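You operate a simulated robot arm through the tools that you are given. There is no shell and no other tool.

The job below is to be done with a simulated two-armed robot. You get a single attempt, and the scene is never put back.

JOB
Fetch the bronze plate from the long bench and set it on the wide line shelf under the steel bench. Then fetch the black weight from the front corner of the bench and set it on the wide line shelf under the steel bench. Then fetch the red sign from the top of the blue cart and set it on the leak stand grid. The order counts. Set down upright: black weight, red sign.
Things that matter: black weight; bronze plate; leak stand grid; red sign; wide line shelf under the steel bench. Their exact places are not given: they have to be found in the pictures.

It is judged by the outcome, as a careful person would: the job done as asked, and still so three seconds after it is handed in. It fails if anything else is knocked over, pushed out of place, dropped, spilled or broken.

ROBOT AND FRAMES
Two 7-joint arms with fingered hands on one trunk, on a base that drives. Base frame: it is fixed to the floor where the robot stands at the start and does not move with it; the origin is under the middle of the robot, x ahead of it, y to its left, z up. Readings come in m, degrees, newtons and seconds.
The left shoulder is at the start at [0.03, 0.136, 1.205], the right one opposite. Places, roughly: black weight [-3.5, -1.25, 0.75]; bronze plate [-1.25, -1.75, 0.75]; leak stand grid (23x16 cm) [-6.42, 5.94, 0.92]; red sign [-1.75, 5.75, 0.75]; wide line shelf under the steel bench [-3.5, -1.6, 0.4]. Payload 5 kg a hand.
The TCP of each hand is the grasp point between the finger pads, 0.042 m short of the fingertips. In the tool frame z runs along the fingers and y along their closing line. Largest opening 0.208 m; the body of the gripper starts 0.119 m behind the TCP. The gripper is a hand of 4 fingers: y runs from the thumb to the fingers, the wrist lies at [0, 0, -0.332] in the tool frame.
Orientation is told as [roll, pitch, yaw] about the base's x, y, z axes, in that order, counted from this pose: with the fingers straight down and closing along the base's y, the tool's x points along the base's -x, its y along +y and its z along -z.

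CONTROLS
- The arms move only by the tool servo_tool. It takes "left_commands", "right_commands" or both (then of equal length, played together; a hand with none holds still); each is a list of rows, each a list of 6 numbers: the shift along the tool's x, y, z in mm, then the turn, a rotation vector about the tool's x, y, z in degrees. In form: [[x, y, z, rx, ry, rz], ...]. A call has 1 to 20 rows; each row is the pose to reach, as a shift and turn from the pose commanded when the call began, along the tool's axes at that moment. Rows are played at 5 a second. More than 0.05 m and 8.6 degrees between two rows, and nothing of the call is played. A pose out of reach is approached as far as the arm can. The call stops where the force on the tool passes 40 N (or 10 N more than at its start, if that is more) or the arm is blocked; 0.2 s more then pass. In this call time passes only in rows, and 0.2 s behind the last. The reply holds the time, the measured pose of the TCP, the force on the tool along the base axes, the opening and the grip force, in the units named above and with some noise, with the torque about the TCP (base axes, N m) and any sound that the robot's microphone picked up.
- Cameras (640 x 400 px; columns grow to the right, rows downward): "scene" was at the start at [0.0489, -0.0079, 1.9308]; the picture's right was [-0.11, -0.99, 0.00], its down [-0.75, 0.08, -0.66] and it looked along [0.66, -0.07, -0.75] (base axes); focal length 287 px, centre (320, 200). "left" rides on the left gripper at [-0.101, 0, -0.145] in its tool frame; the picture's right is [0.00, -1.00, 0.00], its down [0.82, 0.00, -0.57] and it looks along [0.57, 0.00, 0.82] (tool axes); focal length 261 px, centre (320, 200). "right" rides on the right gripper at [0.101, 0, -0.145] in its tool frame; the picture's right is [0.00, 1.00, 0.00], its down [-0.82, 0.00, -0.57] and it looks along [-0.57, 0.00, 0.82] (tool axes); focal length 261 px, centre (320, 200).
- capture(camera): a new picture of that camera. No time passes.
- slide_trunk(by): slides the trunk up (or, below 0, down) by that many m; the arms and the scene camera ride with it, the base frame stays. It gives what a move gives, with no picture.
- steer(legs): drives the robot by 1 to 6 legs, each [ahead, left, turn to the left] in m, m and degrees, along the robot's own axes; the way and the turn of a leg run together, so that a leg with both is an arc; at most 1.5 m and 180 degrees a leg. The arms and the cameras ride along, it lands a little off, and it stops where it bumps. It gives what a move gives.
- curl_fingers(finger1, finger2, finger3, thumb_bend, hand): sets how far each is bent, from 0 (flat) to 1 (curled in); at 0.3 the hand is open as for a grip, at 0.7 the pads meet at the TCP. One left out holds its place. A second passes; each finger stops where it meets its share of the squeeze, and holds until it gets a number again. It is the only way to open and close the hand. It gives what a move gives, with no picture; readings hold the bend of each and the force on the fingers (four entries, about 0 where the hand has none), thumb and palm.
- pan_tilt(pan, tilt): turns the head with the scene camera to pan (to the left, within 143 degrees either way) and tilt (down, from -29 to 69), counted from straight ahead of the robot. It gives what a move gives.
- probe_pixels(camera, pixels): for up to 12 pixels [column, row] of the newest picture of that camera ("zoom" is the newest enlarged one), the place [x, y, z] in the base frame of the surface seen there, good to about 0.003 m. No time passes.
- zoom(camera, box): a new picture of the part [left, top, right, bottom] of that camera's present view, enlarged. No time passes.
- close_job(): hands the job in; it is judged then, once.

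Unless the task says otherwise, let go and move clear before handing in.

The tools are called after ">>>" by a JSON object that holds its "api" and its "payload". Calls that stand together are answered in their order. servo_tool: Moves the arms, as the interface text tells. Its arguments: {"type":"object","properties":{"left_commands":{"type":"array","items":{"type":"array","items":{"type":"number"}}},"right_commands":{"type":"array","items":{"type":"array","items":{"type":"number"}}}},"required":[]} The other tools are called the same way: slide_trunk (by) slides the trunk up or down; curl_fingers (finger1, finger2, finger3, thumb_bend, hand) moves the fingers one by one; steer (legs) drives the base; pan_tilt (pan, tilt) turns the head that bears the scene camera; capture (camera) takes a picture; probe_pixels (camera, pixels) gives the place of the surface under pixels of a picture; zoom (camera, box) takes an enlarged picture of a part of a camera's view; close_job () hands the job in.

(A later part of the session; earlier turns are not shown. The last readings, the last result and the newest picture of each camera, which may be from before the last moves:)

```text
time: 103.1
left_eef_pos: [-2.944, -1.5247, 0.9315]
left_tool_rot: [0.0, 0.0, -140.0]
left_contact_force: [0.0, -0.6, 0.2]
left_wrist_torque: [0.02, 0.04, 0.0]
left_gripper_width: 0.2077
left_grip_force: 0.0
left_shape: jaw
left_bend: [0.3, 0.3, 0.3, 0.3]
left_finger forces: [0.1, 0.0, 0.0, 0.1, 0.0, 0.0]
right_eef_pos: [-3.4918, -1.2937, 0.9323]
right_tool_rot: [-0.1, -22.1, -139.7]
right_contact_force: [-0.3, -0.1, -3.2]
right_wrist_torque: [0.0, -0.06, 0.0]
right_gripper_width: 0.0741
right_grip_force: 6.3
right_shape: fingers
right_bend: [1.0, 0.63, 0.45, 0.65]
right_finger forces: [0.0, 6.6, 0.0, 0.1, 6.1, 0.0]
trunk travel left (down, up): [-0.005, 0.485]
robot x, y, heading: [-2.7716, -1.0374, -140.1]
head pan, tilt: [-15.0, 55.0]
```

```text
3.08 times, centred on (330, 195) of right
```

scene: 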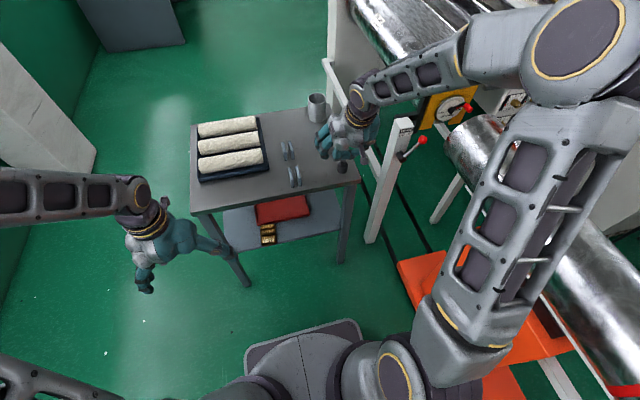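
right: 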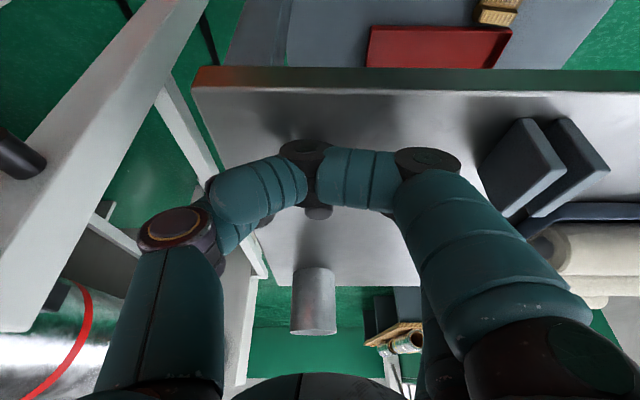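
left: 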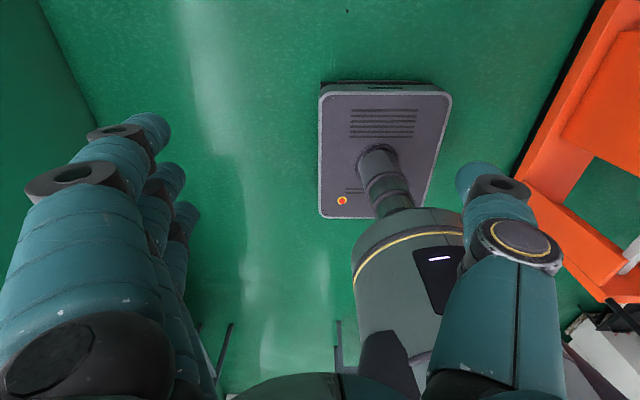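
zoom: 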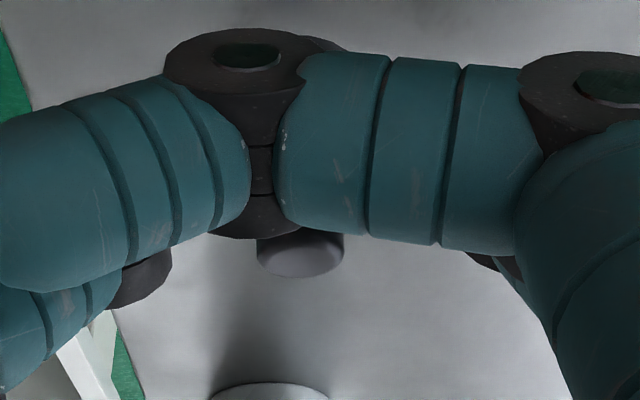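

The weight stays upright and steady in the pinch. I'll back it out from over the bench top and shift left in front of the free shelf strip.

>>> {"api": "servo_tool", "payload": {"right_commands": [[-5.6, 0, -13.9, 0, 0, 0], [36, 0, -30.8, 0, 0, 0], [77.8, 10, -47.7, 0, 0, 0], [119.5, 28, -64.6, 0, 0, 0], [161, 46, -81.5, 0, 0, 0], [203, 64, -98.4, 0, 0, 0], [215, 100, -103, 0, 0, 0], [215, 138, -103, 0, 0, 0]]}}

>>> {"api": "capture", "payload": {"camera": "right"}}

>>> {"api": "capture", "payload": {"camera": "scene"}}

```text
time: 104.9
left_eef_pos: [-2.9437, -1.5247, 0.9301]
left_tool_rot: [0.0, 0.0, -139.9]
left_contact_force: [0.4, -0.8, 1.0]
left_wrist_torque: [0.03, 0.05, -0.03]
left_gripper_width: 0.2077
left_grip_force: 0.0
left_shape: jaw
left_bend: [0.3, 0.3, 0.3, 0.3]
left_finger forces: [0.0, 0.0, 0.0, 0.1, 0.1, 0.0]
right_eef_pos: [-3.2193, -1.248, 0.9478]
right_tool_rot: [-0.1, -21.8, -139.9]
right_contact_force: [1.8, -0.3, -3.2]
right_wrist_torque: [0.06, 0.0, -0.04]
right_gripper_width: 0.074
right_grip_force: 5.8
right_shape: fingers
right_bend: [1.0, 0.63, 0.45, 0.65]
right_finger forces: [0.0, 6.5, 0.0, 0.1, 6.1, 0.0]
right hand out of reach, approached as far as the arm can: row 7
trunk travel left (down, up): [-0.005, 0.485]
robot x, y, heading: [-2.7747, -1.039, -140.0]
head pan, tilt: [-15.0, 55.0]
```

```text
taken
```

right: 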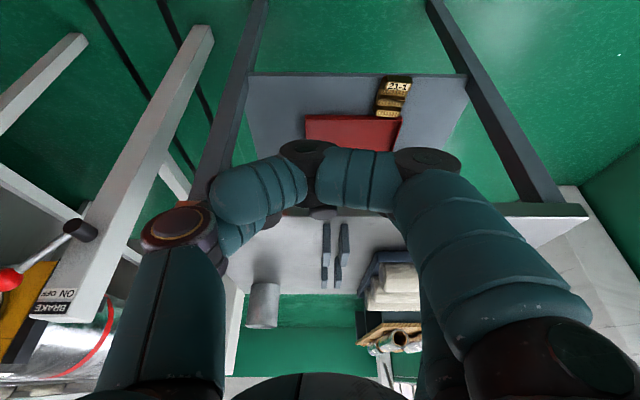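

```text
taken
```

scene: 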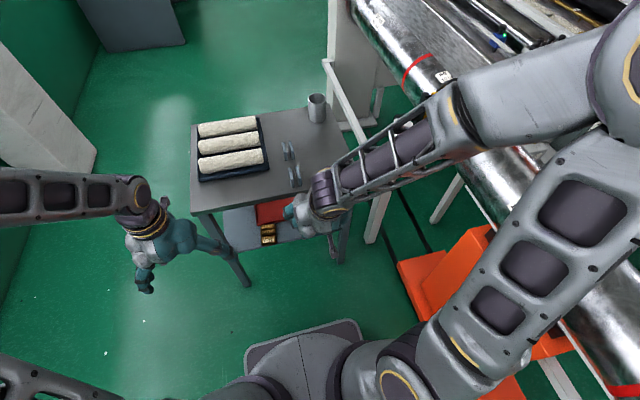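

The weight is in front of the bench at the right line (0.40 m along the front). I'll lower it straight down to shelf height, still outside the bench.

>>> {"api": "servo_tool", "payload": {"right_commands": [[17, 0, 42, 0, 0, 0], [34, 0, 84, 0, 0, 0], [51, 0, 126, 0, 0, 0], [68, 0, 168, 0, 0, 0], [85, 0, 210, 0, 0, 0], [102, 0, 252, 0, 0, 0], [119, 0, 294, 0, 0, 0], [134, 0, 332, 0, 0, 0], [145, 0, 360, 0, 0, 0]]}}

>>> {"api": "capture", "payload": {"camera": "right"}}

>>> {"api": "capture", "payload": {"camera": "scene"}}

```text
time: 106.9
left_eef_pos: [-2.9439, -1.5262, 0.9313]
left_tool_rot: [0.0, 0.2, -140.0]
left_contact_force: [-0.5, 0.7, 0.4]
left_wrist_torque: [0.01, -0.04, 0.0]
left_gripper_width: 0.208
left_grip_force: 0.1
left_shape: jaw
left_bend: [0.3, 0.3, 0.3, 0.3]
left_finger forces: [0.1, 0.1, 0.0, 0.0, 0.0, 0.1]
right_eef_pos: [-3.2236, -1.2475, 0.5576]
right_tool_rot: [0.0, -22.1, -139.7]
right_contact_force: [-0.3, -0.6, -2.8]
right_wrist_torque: [0.06, -0.11, 0.01]
right_gripper_width: 0.0739
right_grip_force: 5.7
right_shape: fingers
right_bend: [1.0, 0.63, 0.45, 0.65]
right_finger forces: [0.0, 6.0, 0.0, 0.1, 5.3, 0.0]
right hand out of reach, approached as far as the arm can: row 1, 2, 3, 4
trunk travel left (down, up): [-0.005, 0.485]
robot x, y, heading: [-2.7673, -1.0377, -139.7]
head pan, tilt: [-15.0, 55.0]
```

```text
taken
```

right: 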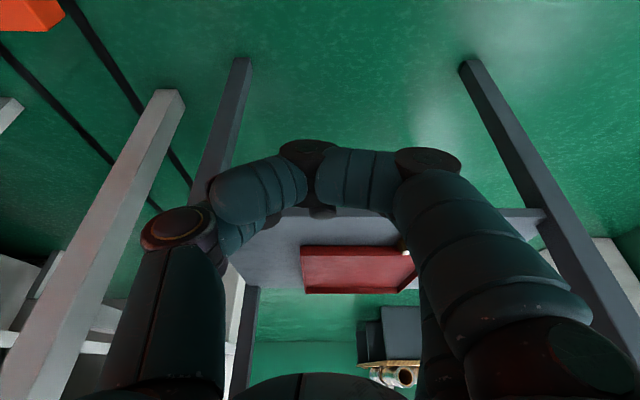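

```text
taken
```

scene: 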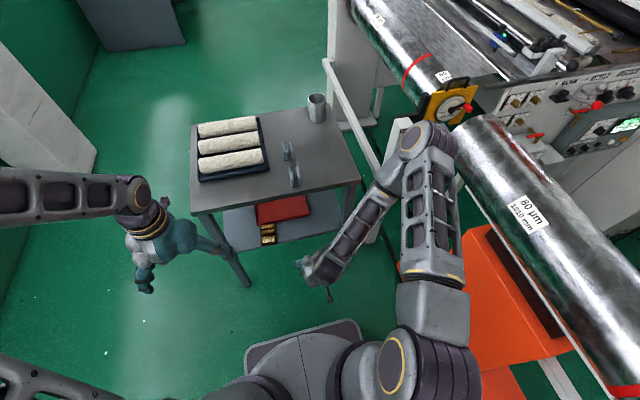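

The weight is at shelf height in front of the bench. I'll check that it is still upright, then move it straight in.

>>> {"api": "zoom", "payload": {"camera": "right", "box": [230, 130, 430, 260]}}

>>> {"api": "servo_tool", "payload": {"right_commands": [[-40, 0, 16.2, 0, 0, 0], [-80, 0, 32.4, 0, 0, 0], [-120, 0, 48.5, 0, 0, 0], [-160, 0, 64.7, 0, 0, 0], [-195, 0, 78.8, 0, 0, 0], [-222, 0, 89.7, 0, 0, 0]]}}

>>> {"api": "capture", "payload": {"camera": "right"}}

>>> {"api": "capture", "payload": {"camera": "scene"}}

```text
3.08 times, centred on (330, 195) of right
```

zoom: 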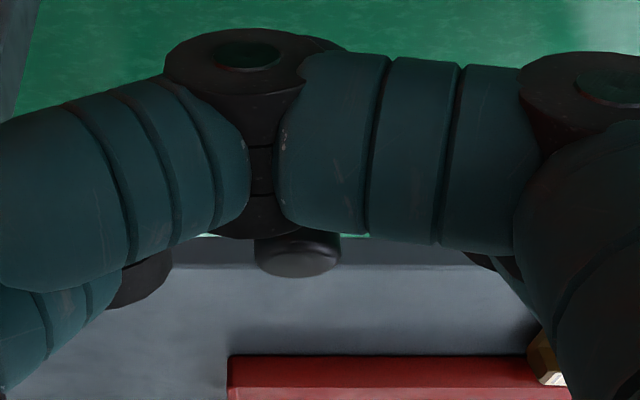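

```text
time: 108.3
left_eef_pos: [-2.9443, -1.5256, 0.9298]
left_tool_rot: [0.0, 0.1, -140.0]
left_contact_force: [0.1, -0.7, 0.3]
left_wrist_torque: [0.05, 0.01, 0.01]
left_gripper_width: 0.2079
left_grip_force: 0.2
left_shape: jaw
left_bend: [0.3, 0.3, 0.3, 0.3]
left_finger forces: [0.0, 0.0, 0.0, 0.0, 0.0, 0.1]
right_eef_pos: [-3.4042, -1.4024, 0.557]
right_tool_rot: [0.0, -21.9, -139.7]
right_contact_force: [-0.1, 1.7, -3.5]
right_wrist_torque: [0.02, -0.02, 0.02]
right_gripper_width: 0.0742
right_grip_force: 5.2
right_shape: fingers
right_bend: [1.0, 0.63, 0.45, 0.65]
right_finger forces: [0.1, 5.7, 0.0, 0.1, 5.2, 0.1]
trunk travel left (down, up): [-0.005, 0.485]
robot x, y, heading: [-2.7716, -1.0394, -139.7]
head pan, tilt: [-15.0, 55.0]
```

```text
taken
```

right: 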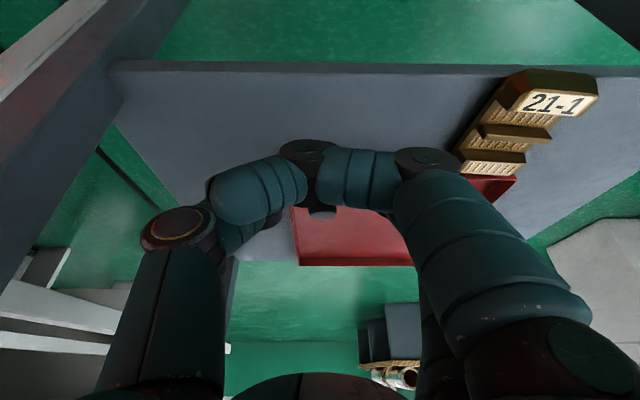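

```text
taken
```

scene: 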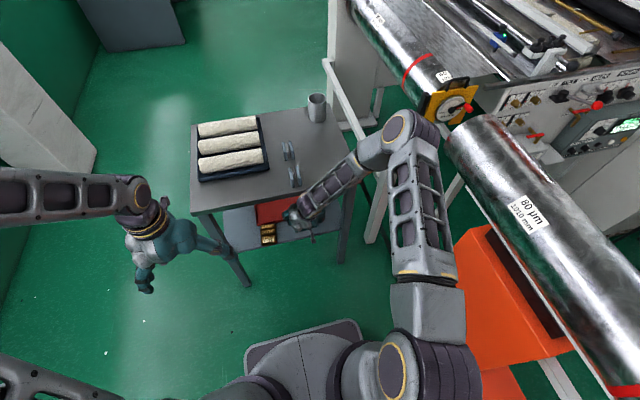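

The weight is over the shelf strip between the plate and the right leg, about 5 cm above the shelf. I'll lower it to just above contact, then in small steps.

>>> {"api": "servo_tool", "payload": {"right_commands": [[7, 0, 17, 0, 0, 0], [13, 0, 32, 0, 0, 0], [16, 0, 40, 0, 0, 0]]}}

>>> {"api": "servo_tool", "payload": {"right_commands": [[0.8, 0, 1.9, 0, 0, 0], [1.5, 0, 3.7, 0, 0, 0]]}}

>>> {"api": "capture", "payload": {"camera": "right"}}

```text
time: 109.1
left_eef_pos: [-2.9435, -1.524, 0.9301]
left_tool_rot: [0.1, 0.1, -140.0]
left_contact_force: [-0.8, 0.1, -0.1]
left_wrist_torque: [-0.02, -0.03, -0.02]
left_gripper_width: 0.2078
left_grip_force: 0.1
left_shape: jaw
left_bend: [0.3, 0.3, 0.3, 0.3]
left_finger forces: [0.0, 0.1, 0.0, 0.0, 0.0, 0.1]
right_eef_pos: [-3.4047, -1.4009, 0.5153]
right_tool_rot: [0.0, -22.1, -139.9]
right_contact_force: [0.1, 0.5, -2.9]
right_wrist_torque: [0.05, -0.07, 0.02]
right_gripper_width: 0.0739
right_grip_force: 5.3
right_shape: fingers
right_bend: [1.0, 0.63, 0.45, 0.65]
right_finger forces: [0.0, 5.8, 0.0, 0.0, 5.1, 0.0]
trunk travel left (down, up): [-0.005, 0.485]
robot x, y, heading: [-2.7718, -1.0359, -140.3]
head pan, tilt: [-15.0, 55.0]
```

```text
time: 109.7
left_eef_pos: [-2.9438, -1.5247, 0.9304]
left_tool_rot: [0.0, 0.1, -140.0]
left_contact_force: [0.2, -0.1, -0.5]
left_wrist_torque: [0.03, -0.04, -0.03]
left_gripper_width: 0.2076
left_grip_force: 0.0
left_shape: jaw
left_bend: [0.3, 0.3, 0.3, 0.3]
left_finger forces: [0.1, 0.0, 0.1, 0.1, 0.1, 0.1]
right_eef_pos: [-3.4054, -1.4011, 0.5108]
right_tool_rot: [0.0, -22.1, -139.9]
right_contact_force: [0.1, -0.3, -3.0]
right_wrist_torque: [0.03, -0.07, 0.0]
right_gripper_width: 0.0739
right_grip_force: 5.5
right_shape: fingers
right_bend: [1.0, 0.63, 0.45, 0.65]
right_finger forces: [0.1, 5.8, 0.1, 0.0, 5.2, 0.1]
trunk travel left (down, up): [-0.005, 0.485]
robot x, y, heading: [-2.7701, -1.036, -139.8]
head pan, tilt: [-15.0, 55.0]
```

```text
taken
```

right: 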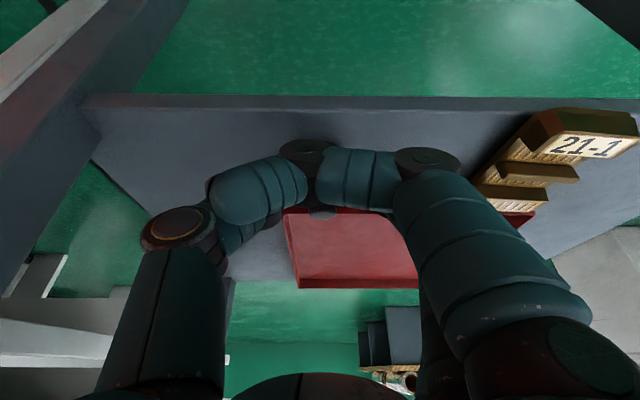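

No contact yet at 0.511. I'll continue in 1.5–2 mm steps until the shelf carries the weight.

>>> {"api": "servo_tool", "payload": {"right_commands": [[0.7, 0, 1.7, 0, 0, 0]]}}

>>> {"api": "servo_tool", "payload": {"right_commands": [[0.7, 0, 1.7, 0, 0, 0]]}}

```text
time: 110.1
left_eef_pos: [-2.9437, -1.5257, 0.9304]
left_tool_rot: [0.0, -0.1, -140.0]
left_contact_force: [-0.2, 0.3, 1.2]
left_wrist_torque: [0.0, 0.0, 0.01]
left_gripper_width: 0.2079
left_grip_force: 0.0
left_shape: jaw
left_bend: [0.3, 0.3, 0.3, 0.3]
left_finger forces: [0.0, 0.0, 0.1, 0.1, 0.0, 0.0]
right_eef_pos: [-3.4049, -1.4012, 0.5098]
right_tool_rot: [0.0, -22.1, -139.9]
right_contact_force: [-0.1, 0.5, -1.2]
right_wrist_torque: [0.01, -0.03, -0.02]
right_gripper_width: 0.074
right_grip_force: 6.6
right_shape: fingers
right_bend: [1.0, 0.63, 0.45, 0.65]
right_finger forces: [0.1, 6.3, 0.1, 0.0, 5.8, 0.0]
trunk travel left (down, up): [-0.005, 0.485]
robot x, y, heading: [-2.7668, -1.0386, -140.0]
head pan, tilt: [-15.0, 55.0]
```

```text
time: 110.5
left_eef_pos: [-2.944, -1.525, 0.9313]
left_tool_rot: [0.0, 0.0, -140.0]
left_contact_force: [-0.2, -0.3, 0.5]
left_wrist_torque: [0.0, 0.0, -0.01]
left_gripper_width: 0.2077
left_grip_force: 0.0
left_shape: jaw
left_bend: [0.3, 0.3, 0.3, 0.3]
left_finger forces: [0.0, 0.0, 0.0, 0.1, 0.1, 0.1]
right_eef_pos: [-3.4045, -1.401, 0.507]
right_tool_rot: [-0.1, -22.1, -139.8]
right_contact_force: [1.5, 0.3, 0.5]
right_wrist_torque: [-0.01, 0.03, 0.02]
right_gripper_width: 0.074
right_grip_force: 6.6
right_shape: fingers
right_bend: [1.0, 0.63, 0.45, 0.65]
right_finger forces: [0.1, 7.0, 0.0, 0.1, 6.5, 0.1]
trunk travel left (down, up): [-0.005, 0.485]
robot x, y, heading: [-2.7716, -1.0373, -140.0]
head pan, tilt: [-15.0, 55.0]
```

The shelf now carries the weight (net force near zero). I'll release in two gentle, symmetric steps.

>>> {"api": "curl_fingers", "payload": {"hand": "right", "finger2": 0.635, "thumb_bend": 0.65}}

>>> {"api": "curl_fingers", "payload": {"hand": "right", "finger2": 0.56, "thumb_bend": 0.58}}

>>> {"api": "zoom", "payload": {"camera": "right", "box": [230, 130, 430, 260]}}

```text
time: 111.5
left_eef_pos: [-2.9444, -1.524, 0.9315]
left_tool_rot: [0.1, -0.1, -139.9]
left_contact_force: [-0.5, -0.3, 0.2]
left_wrist_torque: [-0.01, 0.0, 0.02]
left_gripper_width: 0.2076
left_grip_force: 0.0
left_shape: jaw
left_bend: [0.3, 0.3, 0.3, 0.3]
left_finger forces: [0.1, 0.1, 0.0, 0.0, 0.0, 0.0]
right_eef_pos: [-3.4047, -1.4016, 0.5081]
right_tool_rot: [0.1, -22.2, -139.8]
right_contact_force: [0.0, 0.4, -0.3]
right_wrist_torque: [0.01, -0.02, 0.02]
right_gripper_width: 0.0743
right_grip_force: 1.1
right_shape: fingers
right_bend: [1.0, 0.62, 0.45, 0.65]
right_finger forces: [0.1, 1.2, 0.0, 0.0, 1.7, 0.0]
trunk travel left (down, up): [-0.005, 0.485]
robot x, y, heading: [-2.7696, -1.0357, -139.9]
head pan, tilt: [-15.0, 55.0]
```

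```text
time: 112.5
left_eef_pos: [-2.9441, -1.5252, 0.9307]
left_tool_rot: [0.0, 0.0, -140.0]
left_contact_force: [1.3, -0.1, 0.1]
left_wrist_torque: [-0.01, 0.01, 0.03]
left_gripper_width: 0.2078
left_grip_force: 0.0
left_shape: jaw
left_bend: [0.3, 0.3, 0.3, 0.3]
left_finger forces: [0.0, 0.0, 0.0, 0.1, 0.1, 0.0]
right_eef_pos: [-3.4049, -1.4006, 0.5074]
right_tool_rot: [0.0, -22.1, -139.8]
right_contact_force: [0.1, 0.3, -0.6]
right_wrist_torque: [0.02, 0.0, -0.01]
right_gripper_width: 0.0785
right_grip_force: 0.1
right_shape: fingers
right_bend: [1.0, 0.56, 0.45, 0.57]
right_finger forces: [0.1, 0.0, 0.0, 0.0, 0.1, 0.1]
trunk travel left (down, up): [-0.005, 0.485]
robot x, y, heading: [-2.7708, -1.0402, -140.0]
head pan, tilt: [-15.0, 55.0]
```

```text
3.08 times, centred on (330, 195) of right
```

zoom: 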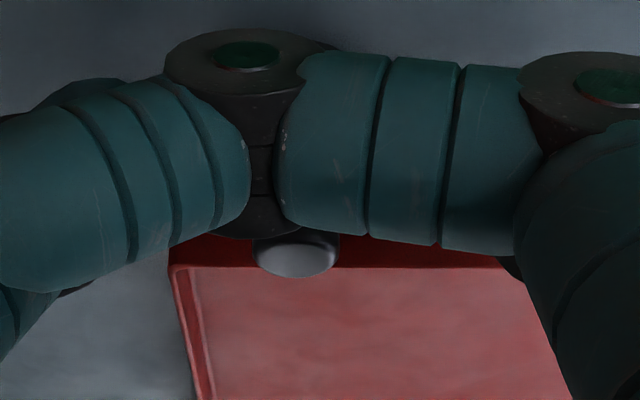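

The weight stands upright on the shelf and the digits are off it. I'll open a bit more and withdraw up and back.

>>> {"api": "curl_fingers", "payload": {"hand": "right", "finger2": 0.48, "thumb_bend": 0.48}}

>>> {"api": "servo_tool", "payload": {"right_commands": [[0, 0, -20, 0, 0, 0], [0, 0, -45, 0, 0, 0], [10, 0, -70, 0, 0, 0], [50, 0, -87, 0, 0, 0], [92, 0, -104, 0, 0, 0], [134, 0, -121, 0, 0, 0], [176, 0, -138, 0, 0, 0]]}}

>>> {"api": "capture", "payload": {"camera": "right"}}

>>> {"api": "capture", "payload": {"camera": "scene"}}

```text
time: 113.5
left_eef_pos: [-2.943, -1.5259, 0.9309]
left_tool_rot: [0.0, 0.0, -140.0]
left_contact_force: [-1.2, -0.8, 0.0]
left_wrist_torque: [-0.02, 0.0, -0.01]
left_gripper_width: 0.2078
left_grip_force: 0.0
left_shape: jaw
left_bend: [0.3, 0.3, 0.3, 0.3]
left_finger forces: [0.0, 0.0, 0.1, 0.0, 0.1, 0.0]
right_eef_pos: [-3.4059, -1.4012, 0.5082]
right_tool_rot: [0.0, -22.1, -139.7]
right_contact_force: [-0.3, -0.6, -0.2]
right_wrist_torque: [0.01, -0.04, 0.0]
right_gripper_width: 0.086
right_grip_force: 0.0
right_shape: fingers
right_bend: [1.0, 0.48, 0.45, 0.48]
right_finger forces: [0.0, 0.0, 0.0, 0.0, 0.0, 0.0]
trunk travel left (down, up): [-0.005, 0.485]
robot x, y, heading: [-2.7694, -1.0403, -140.0]
head pan, tilt: [-15.0, 55.0]
```

```text
time: 115.1
left_eef_pos: [-2.9441, -1.525, 0.9311]
left_tool_rot: [0.0, 0.0, -139.9]
left_contact_force: [-0.2, 0.2, 0.8]
left_wrist_torque: [-0.03, 0.02, 0.01]
left_gripper_width: 0.2079
left_grip_force: 0.1
left_shape: jaw
left_bend: [0.3, 0.3, 0.3, 0.3]
left_finger forces: [0.0, 0.0, 0.0, 0.1, 0.1, 0.1]
right_eef_pos: [-3.2395, -1.2637, 0.5703]
right_tool_rot: [0.0, -22.2, -139.8]
right_contact_force: [0.1, 0.6, 0.9]
right_wrist_torque: [0.05, -0.03, -0.01]
right_gripper_width: 0.0861
right_grip_force: 0.1
right_shape: fingers
right_bend: [1.0, 0.48, 0.45, 0.48]
right_finger forces: [0.0, 0.0, 0.0, 0.0, 0.0, 0.0]
trunk travel left (down, up): [-0.005, 0.485]
robot x, y, heading: [-2.7686, -1.0389, -140.0]
head pan, tilt: [-15.0, 55.0]
```

```text
taken
```

right: 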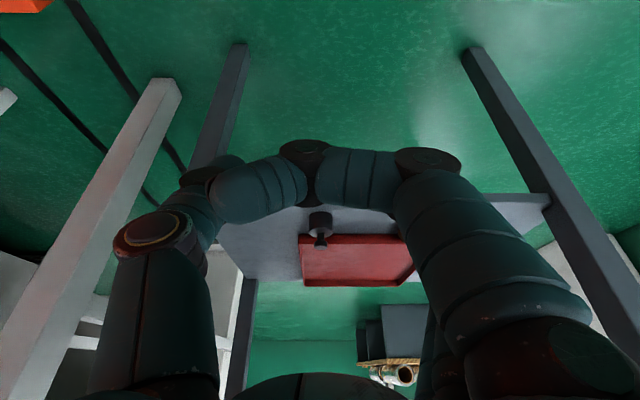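

```text
taken
```

scene: 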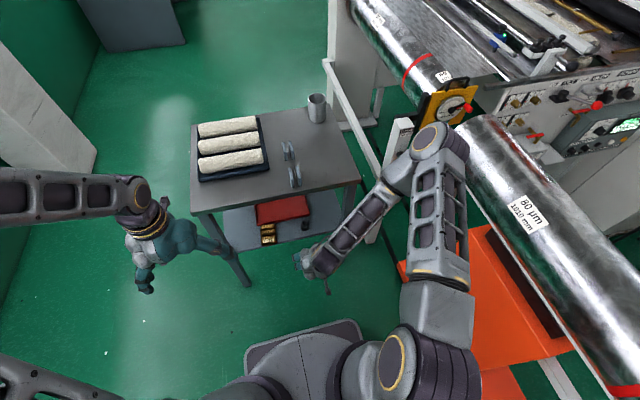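

Both items are on the shelf: the plate at (268,233) and the upright weight at (306,222) in the scene view. Next comes the red sign, so I'll raise the trunk straight up in front of the bench and straighten the hand.

>>> {"api": "slide_trunk", "payload": {"by": 0.42}}

>>> {"api": "zoom", "payload": {"camera": "scene", "box": [200, 130, 400, 290]}}

>>> {"api": "curl_fingers", "payload": {"hand": "right", "finger1": 0.3, "finger2": 0.3, "finger3": 0.3, "thumb_bend": 0.3}}

>>> {"api": "servo_tool", "payload": {"right_commands": [[0, 0, -20, 0, 7, 0], [0, 0, -40, 0, 14, 0], [0, 0, -60, 0, 22, 0], [20, 0, -100, 0, 22, 0], [20, 0, -145, 0, 22, 0], [20, 0, -190, 0, 22, 0], [20, 0, -230, 0, 22, 0]], "left_commands": [[0, 0, -10, 0, 0, 0], [0, 0, -20, 0, 0, 0], [0, 0, -30, 0, 0, 0], [0, 0, -30, 0, 0, 0], [0, 0, -30, 0, 0, 0], [0, 0, -30, 0, 0, 0], [0, 0, -30, 0, 0, 0]]}}

>>> {"api": "capture", "payload": {"camera": "scene"}}

```text
refused: 0.42 is not a number from -0.4 to 0.4
```

```text
2.50 times, centred on (300, 210) of scene
```

zoom: 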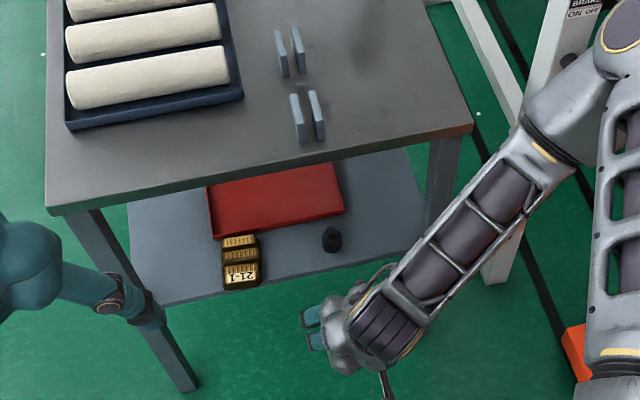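

```text
time: 116.1
left_eef_pos: [-2.9429, -1.5247, 0.9312]
left_tool_rot: [0.0, 0.0, -140.0]
left_contact_force: [-0.1, 0.2, 0.2]
left_wrist_torque: [0.0, 0.01, 0.0]
left_gripper_width: 0.2077
left_grip_force: 0.0
left_shape: jaw
left_bend: [0.3, 0.3, 0.3, 0.3]
left_finger forces: [0.1, 0.1, 0.1, 0.1, 0.1, 0.0]
right_eef_pos: [-3.2391, -1.2639, 0.5705]
right_tool_rot: [0.0, -22.2, -139.8]
right_contact_force: [-0.3, -0.4, -0.7]
right_wrist_torque: [0.03, 0.03, -0.04]
right_gripper_width: 0.2233
right_grip_force: 0.1
right_shape: fingers
right_bend: [0.3, 0.3, 0.3, 0.3]
right_finger forces: [0.0, 0.0, 0.0, 0.0, 0.0, 0.0]
trunk travel left (down, up): [-0.005, 0.485]
robot x, y, heading: [-2.7723, -1.0367, -140.1]
head pan, tilt: [-15.0, 55.0]
```

```text
time: 117.7
left_eef_pos: [-2.9429, -1.5237, 0.961]
left_tool_rot: [0.0, 0.0, -139.8]
left_contact_force: [0.1, -0.1, 0.7]
left_wrist_torque: [-0.05, 0.06, -0.01]
left_gripper_width: 0.2075
left_grip_force: 0.0
left_shape: jaw
left_bend: [0.3, 0.3, 0.3, 0.3]
left_finger forces: [0.0, 0.0, 0.0, 0.0, 0.0, 0.1]
right_eef_pos: [-3.1594, -1.1965, 0.7754]
right_tool_rot: [0.0, -0.1, -139.8]
right_contact_force: [1.0, 0.3, -0.2]
right_wrist_torque: [-0.04, 0.06, 0.05]
right_gripper_width: 0.2236
right_grip_force: 0.1
right_shape: fingers
right_bend: [0.3, 0.3, 0.3, 0.3]
right_finger forces: [0.0, 0.0, 0.1, 0.0, 0.0, 0.0]
trunk travel left (down, up): [-0.005, 0.485]
robot x, y, heading: [-2.7724, -1.042, -140.0]
head pan, tilt: [-15.0, 55.0]
```

```text
taken
```

scene: 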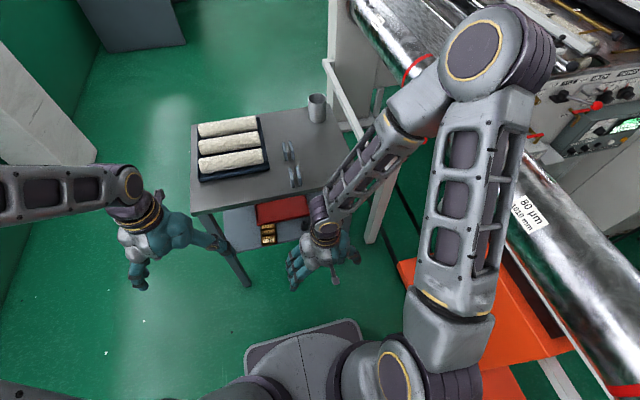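

The trunk move was over its limit, but the hand came out cleanly, and the zoom shows the plate and upright weight well placed. I'll raise the trunk 0.4 m and then reverse into the corridor.

>>> {"api": "slide_trunk", "payload": {"by": 0.4}}

>>> {"api": "servo_tool", "payload": {"right_commands": [[0, 0, -30, 0, 0, 0], [0, 0, -70, 0, 0, 0], [0, 0, -100, 0, 0, 0]]}}

>>> {"api": "pan_tilt", "payload": {"pan": 143, "tilt": 45}}

>>> {"api": "capture", "payload": {"camera": "scene"}}

```text
time: 121.5
left_eef_pos: [-2.9438, -1.526, 1.3606]
left_tool_rot: [-0.1, 0.0, -140.1]
left_contact_force: [0.1, -0.6, -0.6]
left_wrist_torque: [-0.04, 0.01, -0.01]
left_gripper_width: 0.2076
left_grip_force: 0.1
left_shape: jaw
left_bend: [0.3, 0.3, 0.3, 0.3]
left_finger forces: [0.1, 0.0, 0.1, 0.1, 0.0, 0.0]
right_eef_pos: [-3.1608, -1.1956, 1.1741]
right_tool_rot: [0.0, -0.2, -139.8]
right_contact_force: [0.2, -0.3, 1.1]
right_wrist_torque: [0.01, 0.0, 0.01]
right_gripper_width: 0.2234
right_grip_force: 0.1
right_shape: fingers
right_bend: [0.3, 0.3, 0.3, 0.3]
right_finger forces: [0.1, 0.1, 0.0, 0.0, 0.1, 0.1]
trunk travel left (down, up): [-0.405, 0.085]
robot x, y, heading: [-2.7683, -1.0395, -139.6]
head pan, tilt: [-15.0, 55.0]
```

```text
time: 122.3
left_eef_pos: [-2.9434, -1.5253, 1.3621]
left_tool_rot: [0.0, 0.0, -139.8]
left_contact_force: [0.7, -0.4, 0.1]
left_wrist_torque: [-0.03, 0.04, 0.03]
left_gripper_width: 0.2079
left_grip_force: 0.0
left_shape: jaw
left_bend: [0.3, 0.3, 0.3, 0.3]
left_finger forces: [0.1, 0.0, 0.0, 0.0, 0.0, 0.1]
right_eef_pos: [-3.1596, -1.1954, 1.2751]
right_tool_rot: [0.0, -0.2, -139.7]
right_contact_force: [0.7, -0.1, -0.6]
right_wrist_torque: [-0.01, 0.03, -0.02]
right_gripper_width: 0.2234
right_grip_force: 0.1
right_shape: fingers
right_bend: [0.3, 0.3, 0.3, 0.3]
right_finger forces: [0.1, 0.0, 0.1, 0.0, 0.0, 0.1]
trunk travel left (down, up): [-0.405, 0.085]
robot x, y, heading: [-2.7729, -1.0366, -140.0]
head pan, tilt: [-15.0, 55.0]
```

```text
time: 124.7
left_eef_pos: [-2.9443, -1.5253, 1.3609]
left_tool_rot: [0.0, -0.1, -140.0]
left_contact_force: [1.0, 0.3, 0.5]
left_wrist_torque: [-0.02, 0.0, 0.02]
left_gripper_width: 0.2077
left_grip_force: 0.0
left_shape: jaw
left_bend: [0.3, 0.3, 0.3, 0.3]
left_finger forces: [0.1, 0.1, 0.0, 0.0, 0.0, 0.1]
right_eef_pos: [-3.1609, -1.1961, 1.2735]
right_tool_rot: [0.0, 0.0, -139.8]
right_contact_force: [0.2, -0.5, -0.2]
right_wrist_torque: [0.05, -0.03, 0.02]
right_gripper_width: 0.2235
right_grip_force: 0.1
right_shape: fingers
right_bend: [0.3, 0.3, 0.3, 0.3]
right_finger forces: [0.1, 0.1, 0.0, 0.0, 0.1, 0.0]
trunk travel left (down, up): [-0.405, 0.085]
robot x, y, heading: [-2.7702, -1.0424, -139.7]
head pan, tilt: [143.0, 45.0]
```

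```text
taken
```

scene: 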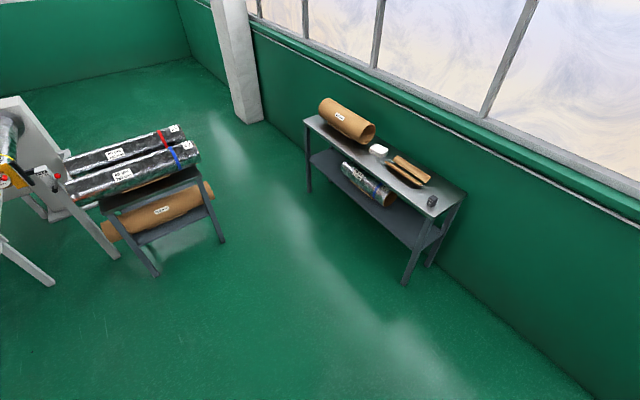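

The corridor behind me between the roll table and the long bench is clear and wide enough. I'll reverse diagonally to its line, then straight back through it.

>>> {"api": "steer", "payload": {"legs": [[-0.9, 0.8, 0], [-1.0, 0, 0], [-0.97, 0, 0]]}}

>>> {"api": "steer", "payload": {"legs": [[0, 0, -130]]}}

>>> {"api": "pan_tilt", "payload": {"pan": 0, "tilt": 20}}

>>> {"api": "capture", "payload": {"camera": "scene"}}

```text
time: 140.3
left_eef_pos: [-0.2369, -0.2842, 1.3607]
left_tool_rot: [-0.1, 0.1, -139.8]
left_contact_force: [0.0, -0.5, -0.3]
left_wrist_torque: [-0.02, 0.0, 0.0]
left_gripper_width: 0.2081
left_grip_force: 0.1
left_shape: jaw
left_bend: [0.3, 0.3, 0.3, 0.3]
left_finger forces: [0.0, 0.1, 0.0, 0.0, 0.0, 0.1]
right_eef_pos: [-0.4546, 0.0445, 1.2749]
right_tool_rot: [0.0, -0.1, -139.6]
right_contact_force: [-0.8, 0.3, -0.6]
right_wrist_torque: [0.02, 0.04, 0.01]
right_gripper_width: 0.2235
right_grip_force: 0.1
right_shape: fingers
right_bend: [0.3, 0.3, 0.3, 0.3]
right_finger forces: [0.0, 0.1, 0.1, 0.1, 0.0, 0.0]
trunk travel left (down, up): [-0.405, 0.085]
robot x, y, heading: [-0.0692, 0.2021, -139.7]
head pan, tilt: [143.0, 45.0]
```

```text
time: 146.0
left_eef_pos: [-0.335, 0.6443, 1.3596]
left_tool_rot: [0.0, 0.0, 91.0]
left_contact_force: [-0.3, -0.4, -0.4]
left_wrist_torque: [0.0, 0.04, 0.0]
left_gripper_width: 0.2077
left_grip_force: 0.1
left_shape: jaw
left_bend: [0.3, 0.3, 0.3, 0.3]
left_finger forces: [0.0, 0.0, 0.1, 0.0, 0.0, 0.1]
right_eef_pos: [0.0594, 0.6058, 1.2742]
right_tool_rot: [0.0, -0.2, 91.1]
right_contact_force: [0.2, 0.4, 0.8]
right_wrist_torque: [0.01, -0.01, 0.0]
right_gripper_width: 0.2235
right_grip_force: 0.0
right_shape: fingers
right_bend: [0.3, 0.3, 0.3, 0.3]
right_finger forces: [0.0, 0.1, 0.0, 0.1, 0.1, 0.0]
trunk travel left (down, up): [-0.405, 0.085]
robot x, y, heading: [-0.065, 0.2046, 90.9]
head pan, tilt: [143.0, 45.0]
```

```text
time: 148.3
left_eef_pos: [-0.3347, 0.6458, 1.3603]
left_tool_rot: [0.0, 0.0, 91.1]
left_contact_force: [-0.3, -0.1, 0.0]
left_wrist_torque: [-0.01, -0.02, -0.01]
left_gripper_width: 0.2078
left_grip_force: 0.1
left_shape: jaw
left_bend: [0.3, 0.3, 0.3, 0.3]
left_finger forces: [0.0, 0.0, 0.0, 0.0, 0.1, 0.1]
right_eef_pos: [0.0583, 0.6055, 1.2744]
right_tool_rot: [-0.1, -0.1, 91.2]
right_contact_force: [-0.7, 0.3, -0.3]
right_wrist_torque: [-0.01, 0.01, -0.02]
right_gripper_width: 0.2236
right_grip_force: 0.0
right_shape: fingers
right_bend: [0.3, 0.3, 0.3, 0.3]
right_finger forces: [0.0, 0.0, 0.0, 0.0, 0.1, 0.1]
trunk travel left (down, up): [-0.405, 0.085]
robot x, y, heading: [-0.0648, 0.2052, 91.1]
head pan, tilt: [0.0, 20.0]
```

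```text
taken
```

scene: 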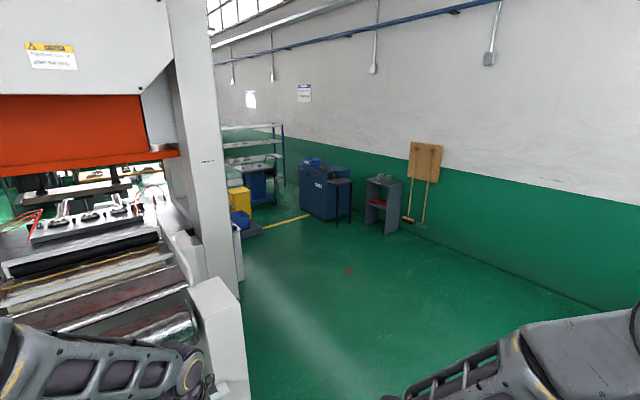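

I'm back near the start facing +y with open floor ahead. I'll probe the blue furniture and machine edges to find the blue cart and a safe route.

>>> {"api": "probe_pixels", "payload": {"camera": "scene", "pixels": [[260, 170], [325, 170], [340, 180], [380, 180], [250, 205], [238, 260], [220, 290], [255, 195], [300, 200], [310, 220], [240, 320], [270, 200]]}}

>>> {"api": "zoom", "payload": {"camera": "scene", "box": [215, 110, 415, 235]}}

```text
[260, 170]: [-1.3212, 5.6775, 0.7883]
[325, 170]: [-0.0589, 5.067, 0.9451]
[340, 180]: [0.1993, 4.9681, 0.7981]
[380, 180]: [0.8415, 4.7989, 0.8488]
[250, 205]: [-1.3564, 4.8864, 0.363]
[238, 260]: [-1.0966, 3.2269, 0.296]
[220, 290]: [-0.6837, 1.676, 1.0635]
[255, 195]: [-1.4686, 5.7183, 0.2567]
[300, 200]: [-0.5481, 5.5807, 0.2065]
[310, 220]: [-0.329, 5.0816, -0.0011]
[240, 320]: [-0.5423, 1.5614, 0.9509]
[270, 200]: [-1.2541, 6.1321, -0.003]
```

```text
3.20 times, centred on (315, 172) of scene
```

zoom: 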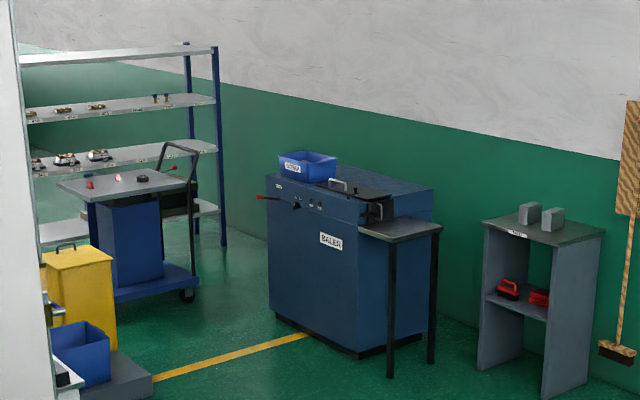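

The blue cart (zoom 125,190) carries small things on its grey top, including red ones. I'll zoom in tightly.

>>> {"api": "zoom", "payload": {"camera": "scene", "box": [228, 150, 288, 188]}}

>>> {"api": "probe_pixels", "payload": {"camera": "scene", "pixels": [[243, 167], [251, 165], [259, 166], [234, 168], [272, 168], [252, 174], [228, 215], [238, 235], [245, 225], [225, 270]]}}

```text
10.53 times, centred on (258, 169) of scene
```

zoom: 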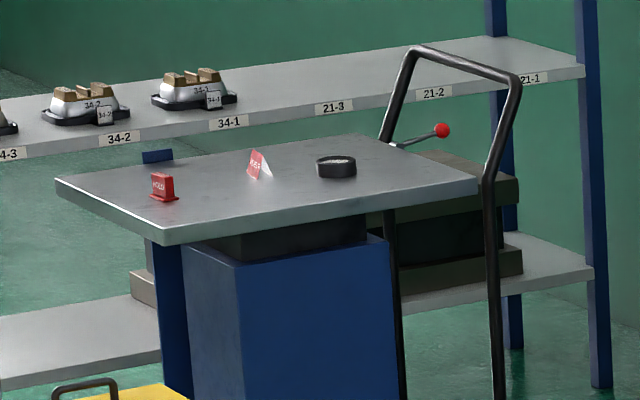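

```text
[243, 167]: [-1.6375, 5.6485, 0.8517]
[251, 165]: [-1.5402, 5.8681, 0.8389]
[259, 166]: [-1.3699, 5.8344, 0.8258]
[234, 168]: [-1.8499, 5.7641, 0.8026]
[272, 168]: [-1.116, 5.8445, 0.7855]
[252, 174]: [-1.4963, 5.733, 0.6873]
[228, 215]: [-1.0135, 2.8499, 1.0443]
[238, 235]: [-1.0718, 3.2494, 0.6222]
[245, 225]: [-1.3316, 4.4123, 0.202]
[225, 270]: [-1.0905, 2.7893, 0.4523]
```

The upright red sign with a base ("HOLD") is at about (-1.64,5.65,0.85), which matches the given place. The red-white folded card is a different thing. I'll drive to open floor closer to the cart for a better look.

>>> {"api": "steer", "payload": {"legs": [[0.7, -0.45, 0], [1.4, 0, 0], [0.8, 0.1, 30]]}}

>>> {"api": "pan_tilt", "payload": {"pan": 0, "tilt": 30}}

>>> {"api": "capture", "payload": {"camera": "scene"}}

```text
time: 163.2
left_eef_pos: [-0.4168, 3.2804, 1.3611]
left_tool_rot: [0.0, -0.1, 120.7]
left_contact_force: [0.7, -0.4, 0.7]
left_wrist_torque: [0.01, -0.02, -0.01]
left_gripper_width: 0.208
left_grip_force: 0.1
left_shape: jaw
left_bend: [0.3, 0.3, 0.3, 0.3]
left_finger forces: [0.1, 0.1, 0.0, 0.1, 0.0, 0.0]
right_eef_pos: [-0.0566, 3.4407, 1.2747]
right_tool_rot: [0.0, -0.1, 120.9]
right_contact_force: [-0.4, -0.8, -0.2]
right_wrist_torque: [-0.01, -0.01, -0.04]
right_gripper_width: 0.2234
right_grip_force: 0.0
right_shape: fingers
right_bend: [0.3, 0.3, 0.3, 0.3]
right_finger forces: [0.0, 0.1, 0.0, 0.0, 0.0, 0.0]
trunk travel left (down, up): [-0.405, 0.085]
robot x, y, heading: [0.031, 3.0313, 120.5]
head pan, tilt: [0.0, 20.0]
```

```text
time: 163.9
left_eef_pos: [-0.4179, 3.2809, 1.3617]
left_tool_rot: [0.1, 0.0, 120.6]
left_contact_force: [-1.3, 0.1, -0.1]
left_wrist_torque: [0.0, -0.01, 0.01]
left_gripper_width: 0.2079
left_grip_force: 0.0
left_shape: jaw
left_bend: [0.3, 0.3, 0.3, 0.3]
left_finger forces: [0.1, 0.0, 0.0, 0.0, 0.0, 0.1]
right_eef_pos: [-0.0568, 3.4413, 1.274]
right_tool_rot: [0.1, -0.2, 120.8]
right_contact_force: [0.0, 0.6, -0.3]
right_wrist_torque: [0.01, -0.06, 0.03]
right_gripper_width: 0.2233
right_grip_force: 0.0
right_shape: fingers
right_bend: [0.3, 0.3, 0.3, 0.3]
right_finger forces: [0.0, 0.1, 0.0, 0.0, 0.1, 0.1]
trunk travel left (down, up): [-0.405, 0.085]
robot x, y, heading: [0.0349, 3.0289, 120.4]
head pan, tilt: [0.0, 30.0]
```

```text
taken
```

scene: 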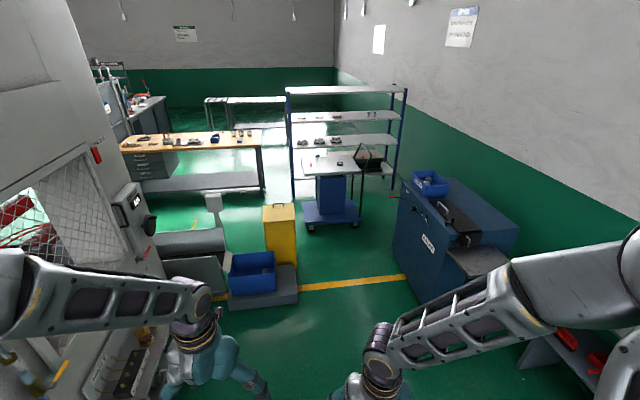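

The cart is in plain view at (335,185), with a gap in front of it between the yellow bin and the blue baler. I'll probe these and zoom on the cart top.

>>> {"api": "probe_pixels", "payload": {"camera": "scene", "pixels": [[304, 160], [325, 160], [317, 178], [358, 178], [360, 160], [305, 215], [358, 222], [297, 262], [296, 297], [395, 250], [405, 285], [340, 270]]}}

>>> {"api": "zoom", "payload": {"camera": "scene", "box": [285, 130, 405, 235]}}

>>> {"api": "zoom", "payload": {"camera": "scene", "box": [80, 50, 300, 200]}}

```text
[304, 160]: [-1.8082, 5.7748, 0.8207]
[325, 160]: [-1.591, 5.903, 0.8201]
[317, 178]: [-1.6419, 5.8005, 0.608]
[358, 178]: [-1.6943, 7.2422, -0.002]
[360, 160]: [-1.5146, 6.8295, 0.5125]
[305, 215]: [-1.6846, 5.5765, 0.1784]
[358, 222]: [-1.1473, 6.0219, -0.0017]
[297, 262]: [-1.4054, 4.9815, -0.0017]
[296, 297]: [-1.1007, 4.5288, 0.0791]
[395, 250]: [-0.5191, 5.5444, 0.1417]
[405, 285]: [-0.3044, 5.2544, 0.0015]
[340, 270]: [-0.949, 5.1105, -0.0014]
```

```text
3.81 times, centred on (345, 182) of scene
```

zoom: 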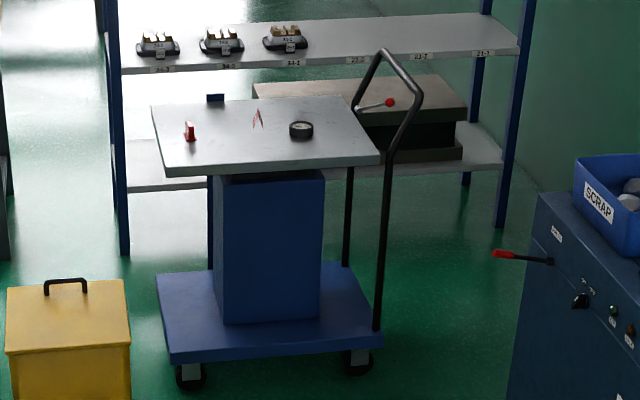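

```text
2.67 times, centred on (190, 125) of scene
```

zoom: 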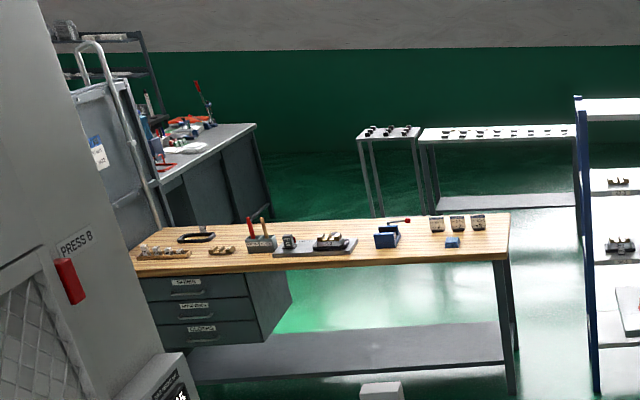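

I'll probe the cart's top corners, the sign itself, and the two small stands further back that may include the leak stand.

>>> {"api": "probe_pixels", "payload": {"camera": "scene", "pixels": [[302, 157], [305, 174], [360, 170], [348, 156], [311, 165], [311, 162], [340, 163], [308, 222], [354, 218], [282, 205], [268, 207]]}}

>>> {"api": "probe_pixels", "payload": {"camera": "zoom", "pixels": [[390, 135], [365, 138], [415, 135], [440, 132], [500, 132], [570, 130], [505, 215], [140, 262], [505, 260], [190, 160], [255, 127]]}}

```text
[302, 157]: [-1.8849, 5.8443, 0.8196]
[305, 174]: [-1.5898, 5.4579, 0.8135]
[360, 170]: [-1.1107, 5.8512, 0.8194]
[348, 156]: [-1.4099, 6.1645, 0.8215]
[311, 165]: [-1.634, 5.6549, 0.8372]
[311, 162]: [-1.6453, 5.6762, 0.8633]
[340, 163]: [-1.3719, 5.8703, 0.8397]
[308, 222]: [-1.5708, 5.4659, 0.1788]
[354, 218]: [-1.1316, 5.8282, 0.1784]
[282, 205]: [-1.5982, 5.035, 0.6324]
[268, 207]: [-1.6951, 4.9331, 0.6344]
```

```text
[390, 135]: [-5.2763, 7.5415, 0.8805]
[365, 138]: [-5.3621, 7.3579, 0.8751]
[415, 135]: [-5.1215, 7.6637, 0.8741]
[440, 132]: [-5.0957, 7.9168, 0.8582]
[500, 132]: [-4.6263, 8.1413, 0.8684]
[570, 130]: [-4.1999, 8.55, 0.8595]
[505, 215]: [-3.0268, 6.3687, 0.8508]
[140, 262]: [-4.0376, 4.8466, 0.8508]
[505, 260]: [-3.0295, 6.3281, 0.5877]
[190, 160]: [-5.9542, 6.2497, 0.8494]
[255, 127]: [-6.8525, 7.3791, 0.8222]
```

The cart's front edge runs from (-1.59,5.46) to (-1.11,5.85), and the sign stands at about (-1.64,5.66), 19 cm in from that edge. The yellow bin blocks the left, so I'll stand in the gap to its right and use the left hand, driving first to a waypoint.

>>> {"api": "steer", "payload": {"legs": [[0.82, -0.15, 0], [0.82, -0.15, 8.9]]}}

>>> {"api": "capture", "payload": {"camera": "scene"}}

```text
time: 172.4
left_eef_pos: [-1.0965, 4.7472, 1.3614]
left_tool_rot: [0.0, -0.1, 130.0]
left_contact_force: [0.3, 0.9, 0.0]
left_wrist_torque: [0.02, 0.02, 0.0]
left_gripper_width: 0.2078
left_grip_force: 0.1
left_shape: jaw
left_bend: [0.3, 0.3, 0.3, 0.3]
left_finger forces: [0.0, 0.0, 0.1, 0.0, 0.0, 0.0]
right_eef_pos: [-0.7657, 4.9647, 1.2745]
right_tool_rot: [0.0, -0.1, 130.2]
right_contact_force: [-1.1, 0.2, -0.6]
right_wrist_torque: [-0.04, 0.02, -0.01]
right_gripper_width: 0.2235
right_grip_force: 0.0
right_shape: fingers
right_bend: [0.3, 0.3, 0.3, 0.3]
right_finger forces: [0.1, 0.0, 0.0, 0.0, 0.0, 0.0]
trunk travel left (down, up): [-0.405, 0.085]
robot x, y, heading: [-0.6098, 4.5732, 130.0]
head pan, tilt: [0.0, 30.0]
```

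```text
taken
```

scene: 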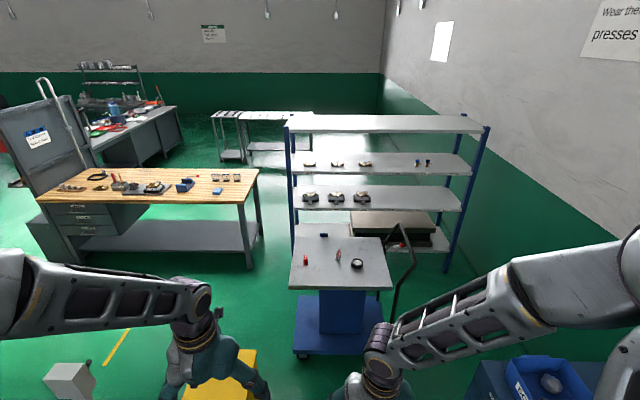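

The cart top shows the red sign (305,261), the folded card (338,255) and a gauge (357,262). I'll drive forward and look from the final spot.

>>> {"api": "steer", "payload": {"legs": [[0.8, -0.06, -0.7]]}}

>>> {"api": "pan_tilt", "payload": {"pan": 5, "tilt": 55}}

>>> {"api": "capture", "payload": {"camera": "scene"}}

>>> {"api": "zoom", "payload": {"camera": "scene", "box": [200, 140, 440, 290]}}

>>> {"api": "capture", "payload": {"camera": "left"}}

```text
time: 176.7
left_eef_pos: [-1.561, 5.4055, 1.3609]
left_tool_rot: [0.0, 0.0, 129.6]
left_contact_force: [0.1, 0.3, -1.3]
left_wrist_torque: [-0.05, -0.01, -0.04]
left_gripper_width: 0.2078
left_grip_force: 0.0
left_shape: jaw
left_bend: [0.3, 0.3, 0.3, 0.3]
left_finger forces: [0.0, 0.0, 0.0, 0.0, 0.0, 0.1]
right_eef_pos: [-1.2273, 5.6216, 1.2749]
right_tool_rot: [0.0, 0.0, 129.6]
right_contact_force: [-0.2, 0.4, -0.6]
right_wrist_torque: [-0.03, 0.0, 0.0]
right_gripper_width: 0.2238
right_grip_force: 0.0
right_shape: fingers
right_bend: [0.3, 0.3, 0.3, 0.3]
right_finger forces: [0.0, 0.0, 0.0, 0.0, 0.0, 0.1]
trunk travel left (down, up): [-0.405, 0.085]
robot x, y, heading: [-1.0738, 5.2287, 129.4]
head pan, tilt: [0.0, 30.0]
```

```text
time: 177.6
left_eef_pos: [-1.5607, 5.4073, 1.3604]
left_tool_rot: [0.0, 0.0, 129.5]
left_contact_force: [-0.4, 0.0, 0.0]
left_wrist_torque: [0.03, 0.01, 0.02]
left_gripper_width: 0.208
left_grip_force: 0.2
left_shape: jaw
left_bend: [0.3, 0.3, 0.3, 0.3]
left_finger forces: [0.1, 0.1, 0.0, 0.0, 0.1, 0.0]
right_eef_pos: [-1.2285, 5.6198, 1.2736]
right_tool_rot: [0.0, 0.0, 129.6]
right_contact_force: [0.6, -0.6, -0.4]
right_wrist_torque: [0.04, 0.02, 0.01]
right_gripper_width: 0.2235
right_grip_force: 0.2
right_shape: fingers
right_bend: [0.3, 0.3, 0.3, 0.3]
right_finger forces: [0.1, 0.0, 0.0, 0.1, 0.0, 0.0]
trunk travel left (down, up): [-0.405, 0.085]
robot x, y, heading: [-1.0722, 5.2264, 129.8]
head pan, tilt: [5.0, 55.0]
```

```text
taken
```

scene: 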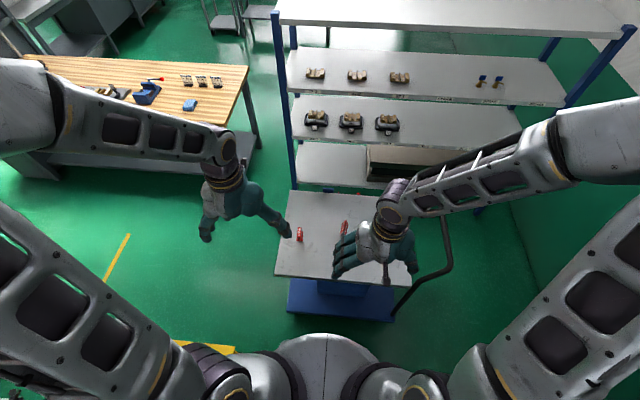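

```text
2.67 times, centred on (320, 215) of scene
```

zoom: 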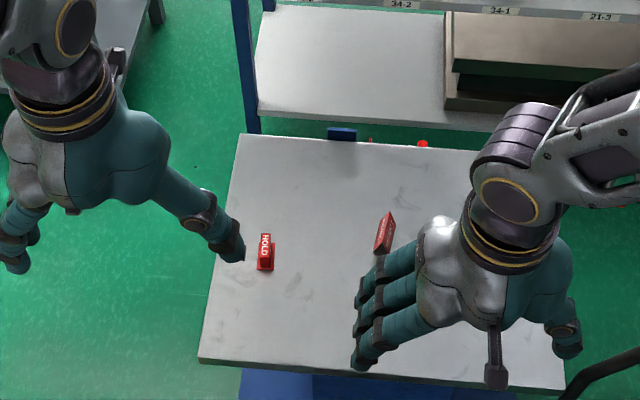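

```text
taken
```

left: 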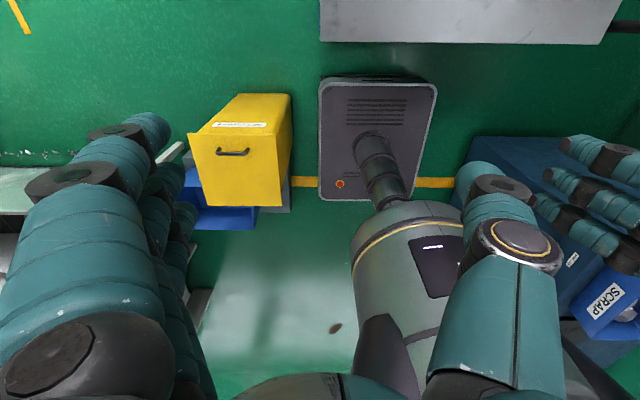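

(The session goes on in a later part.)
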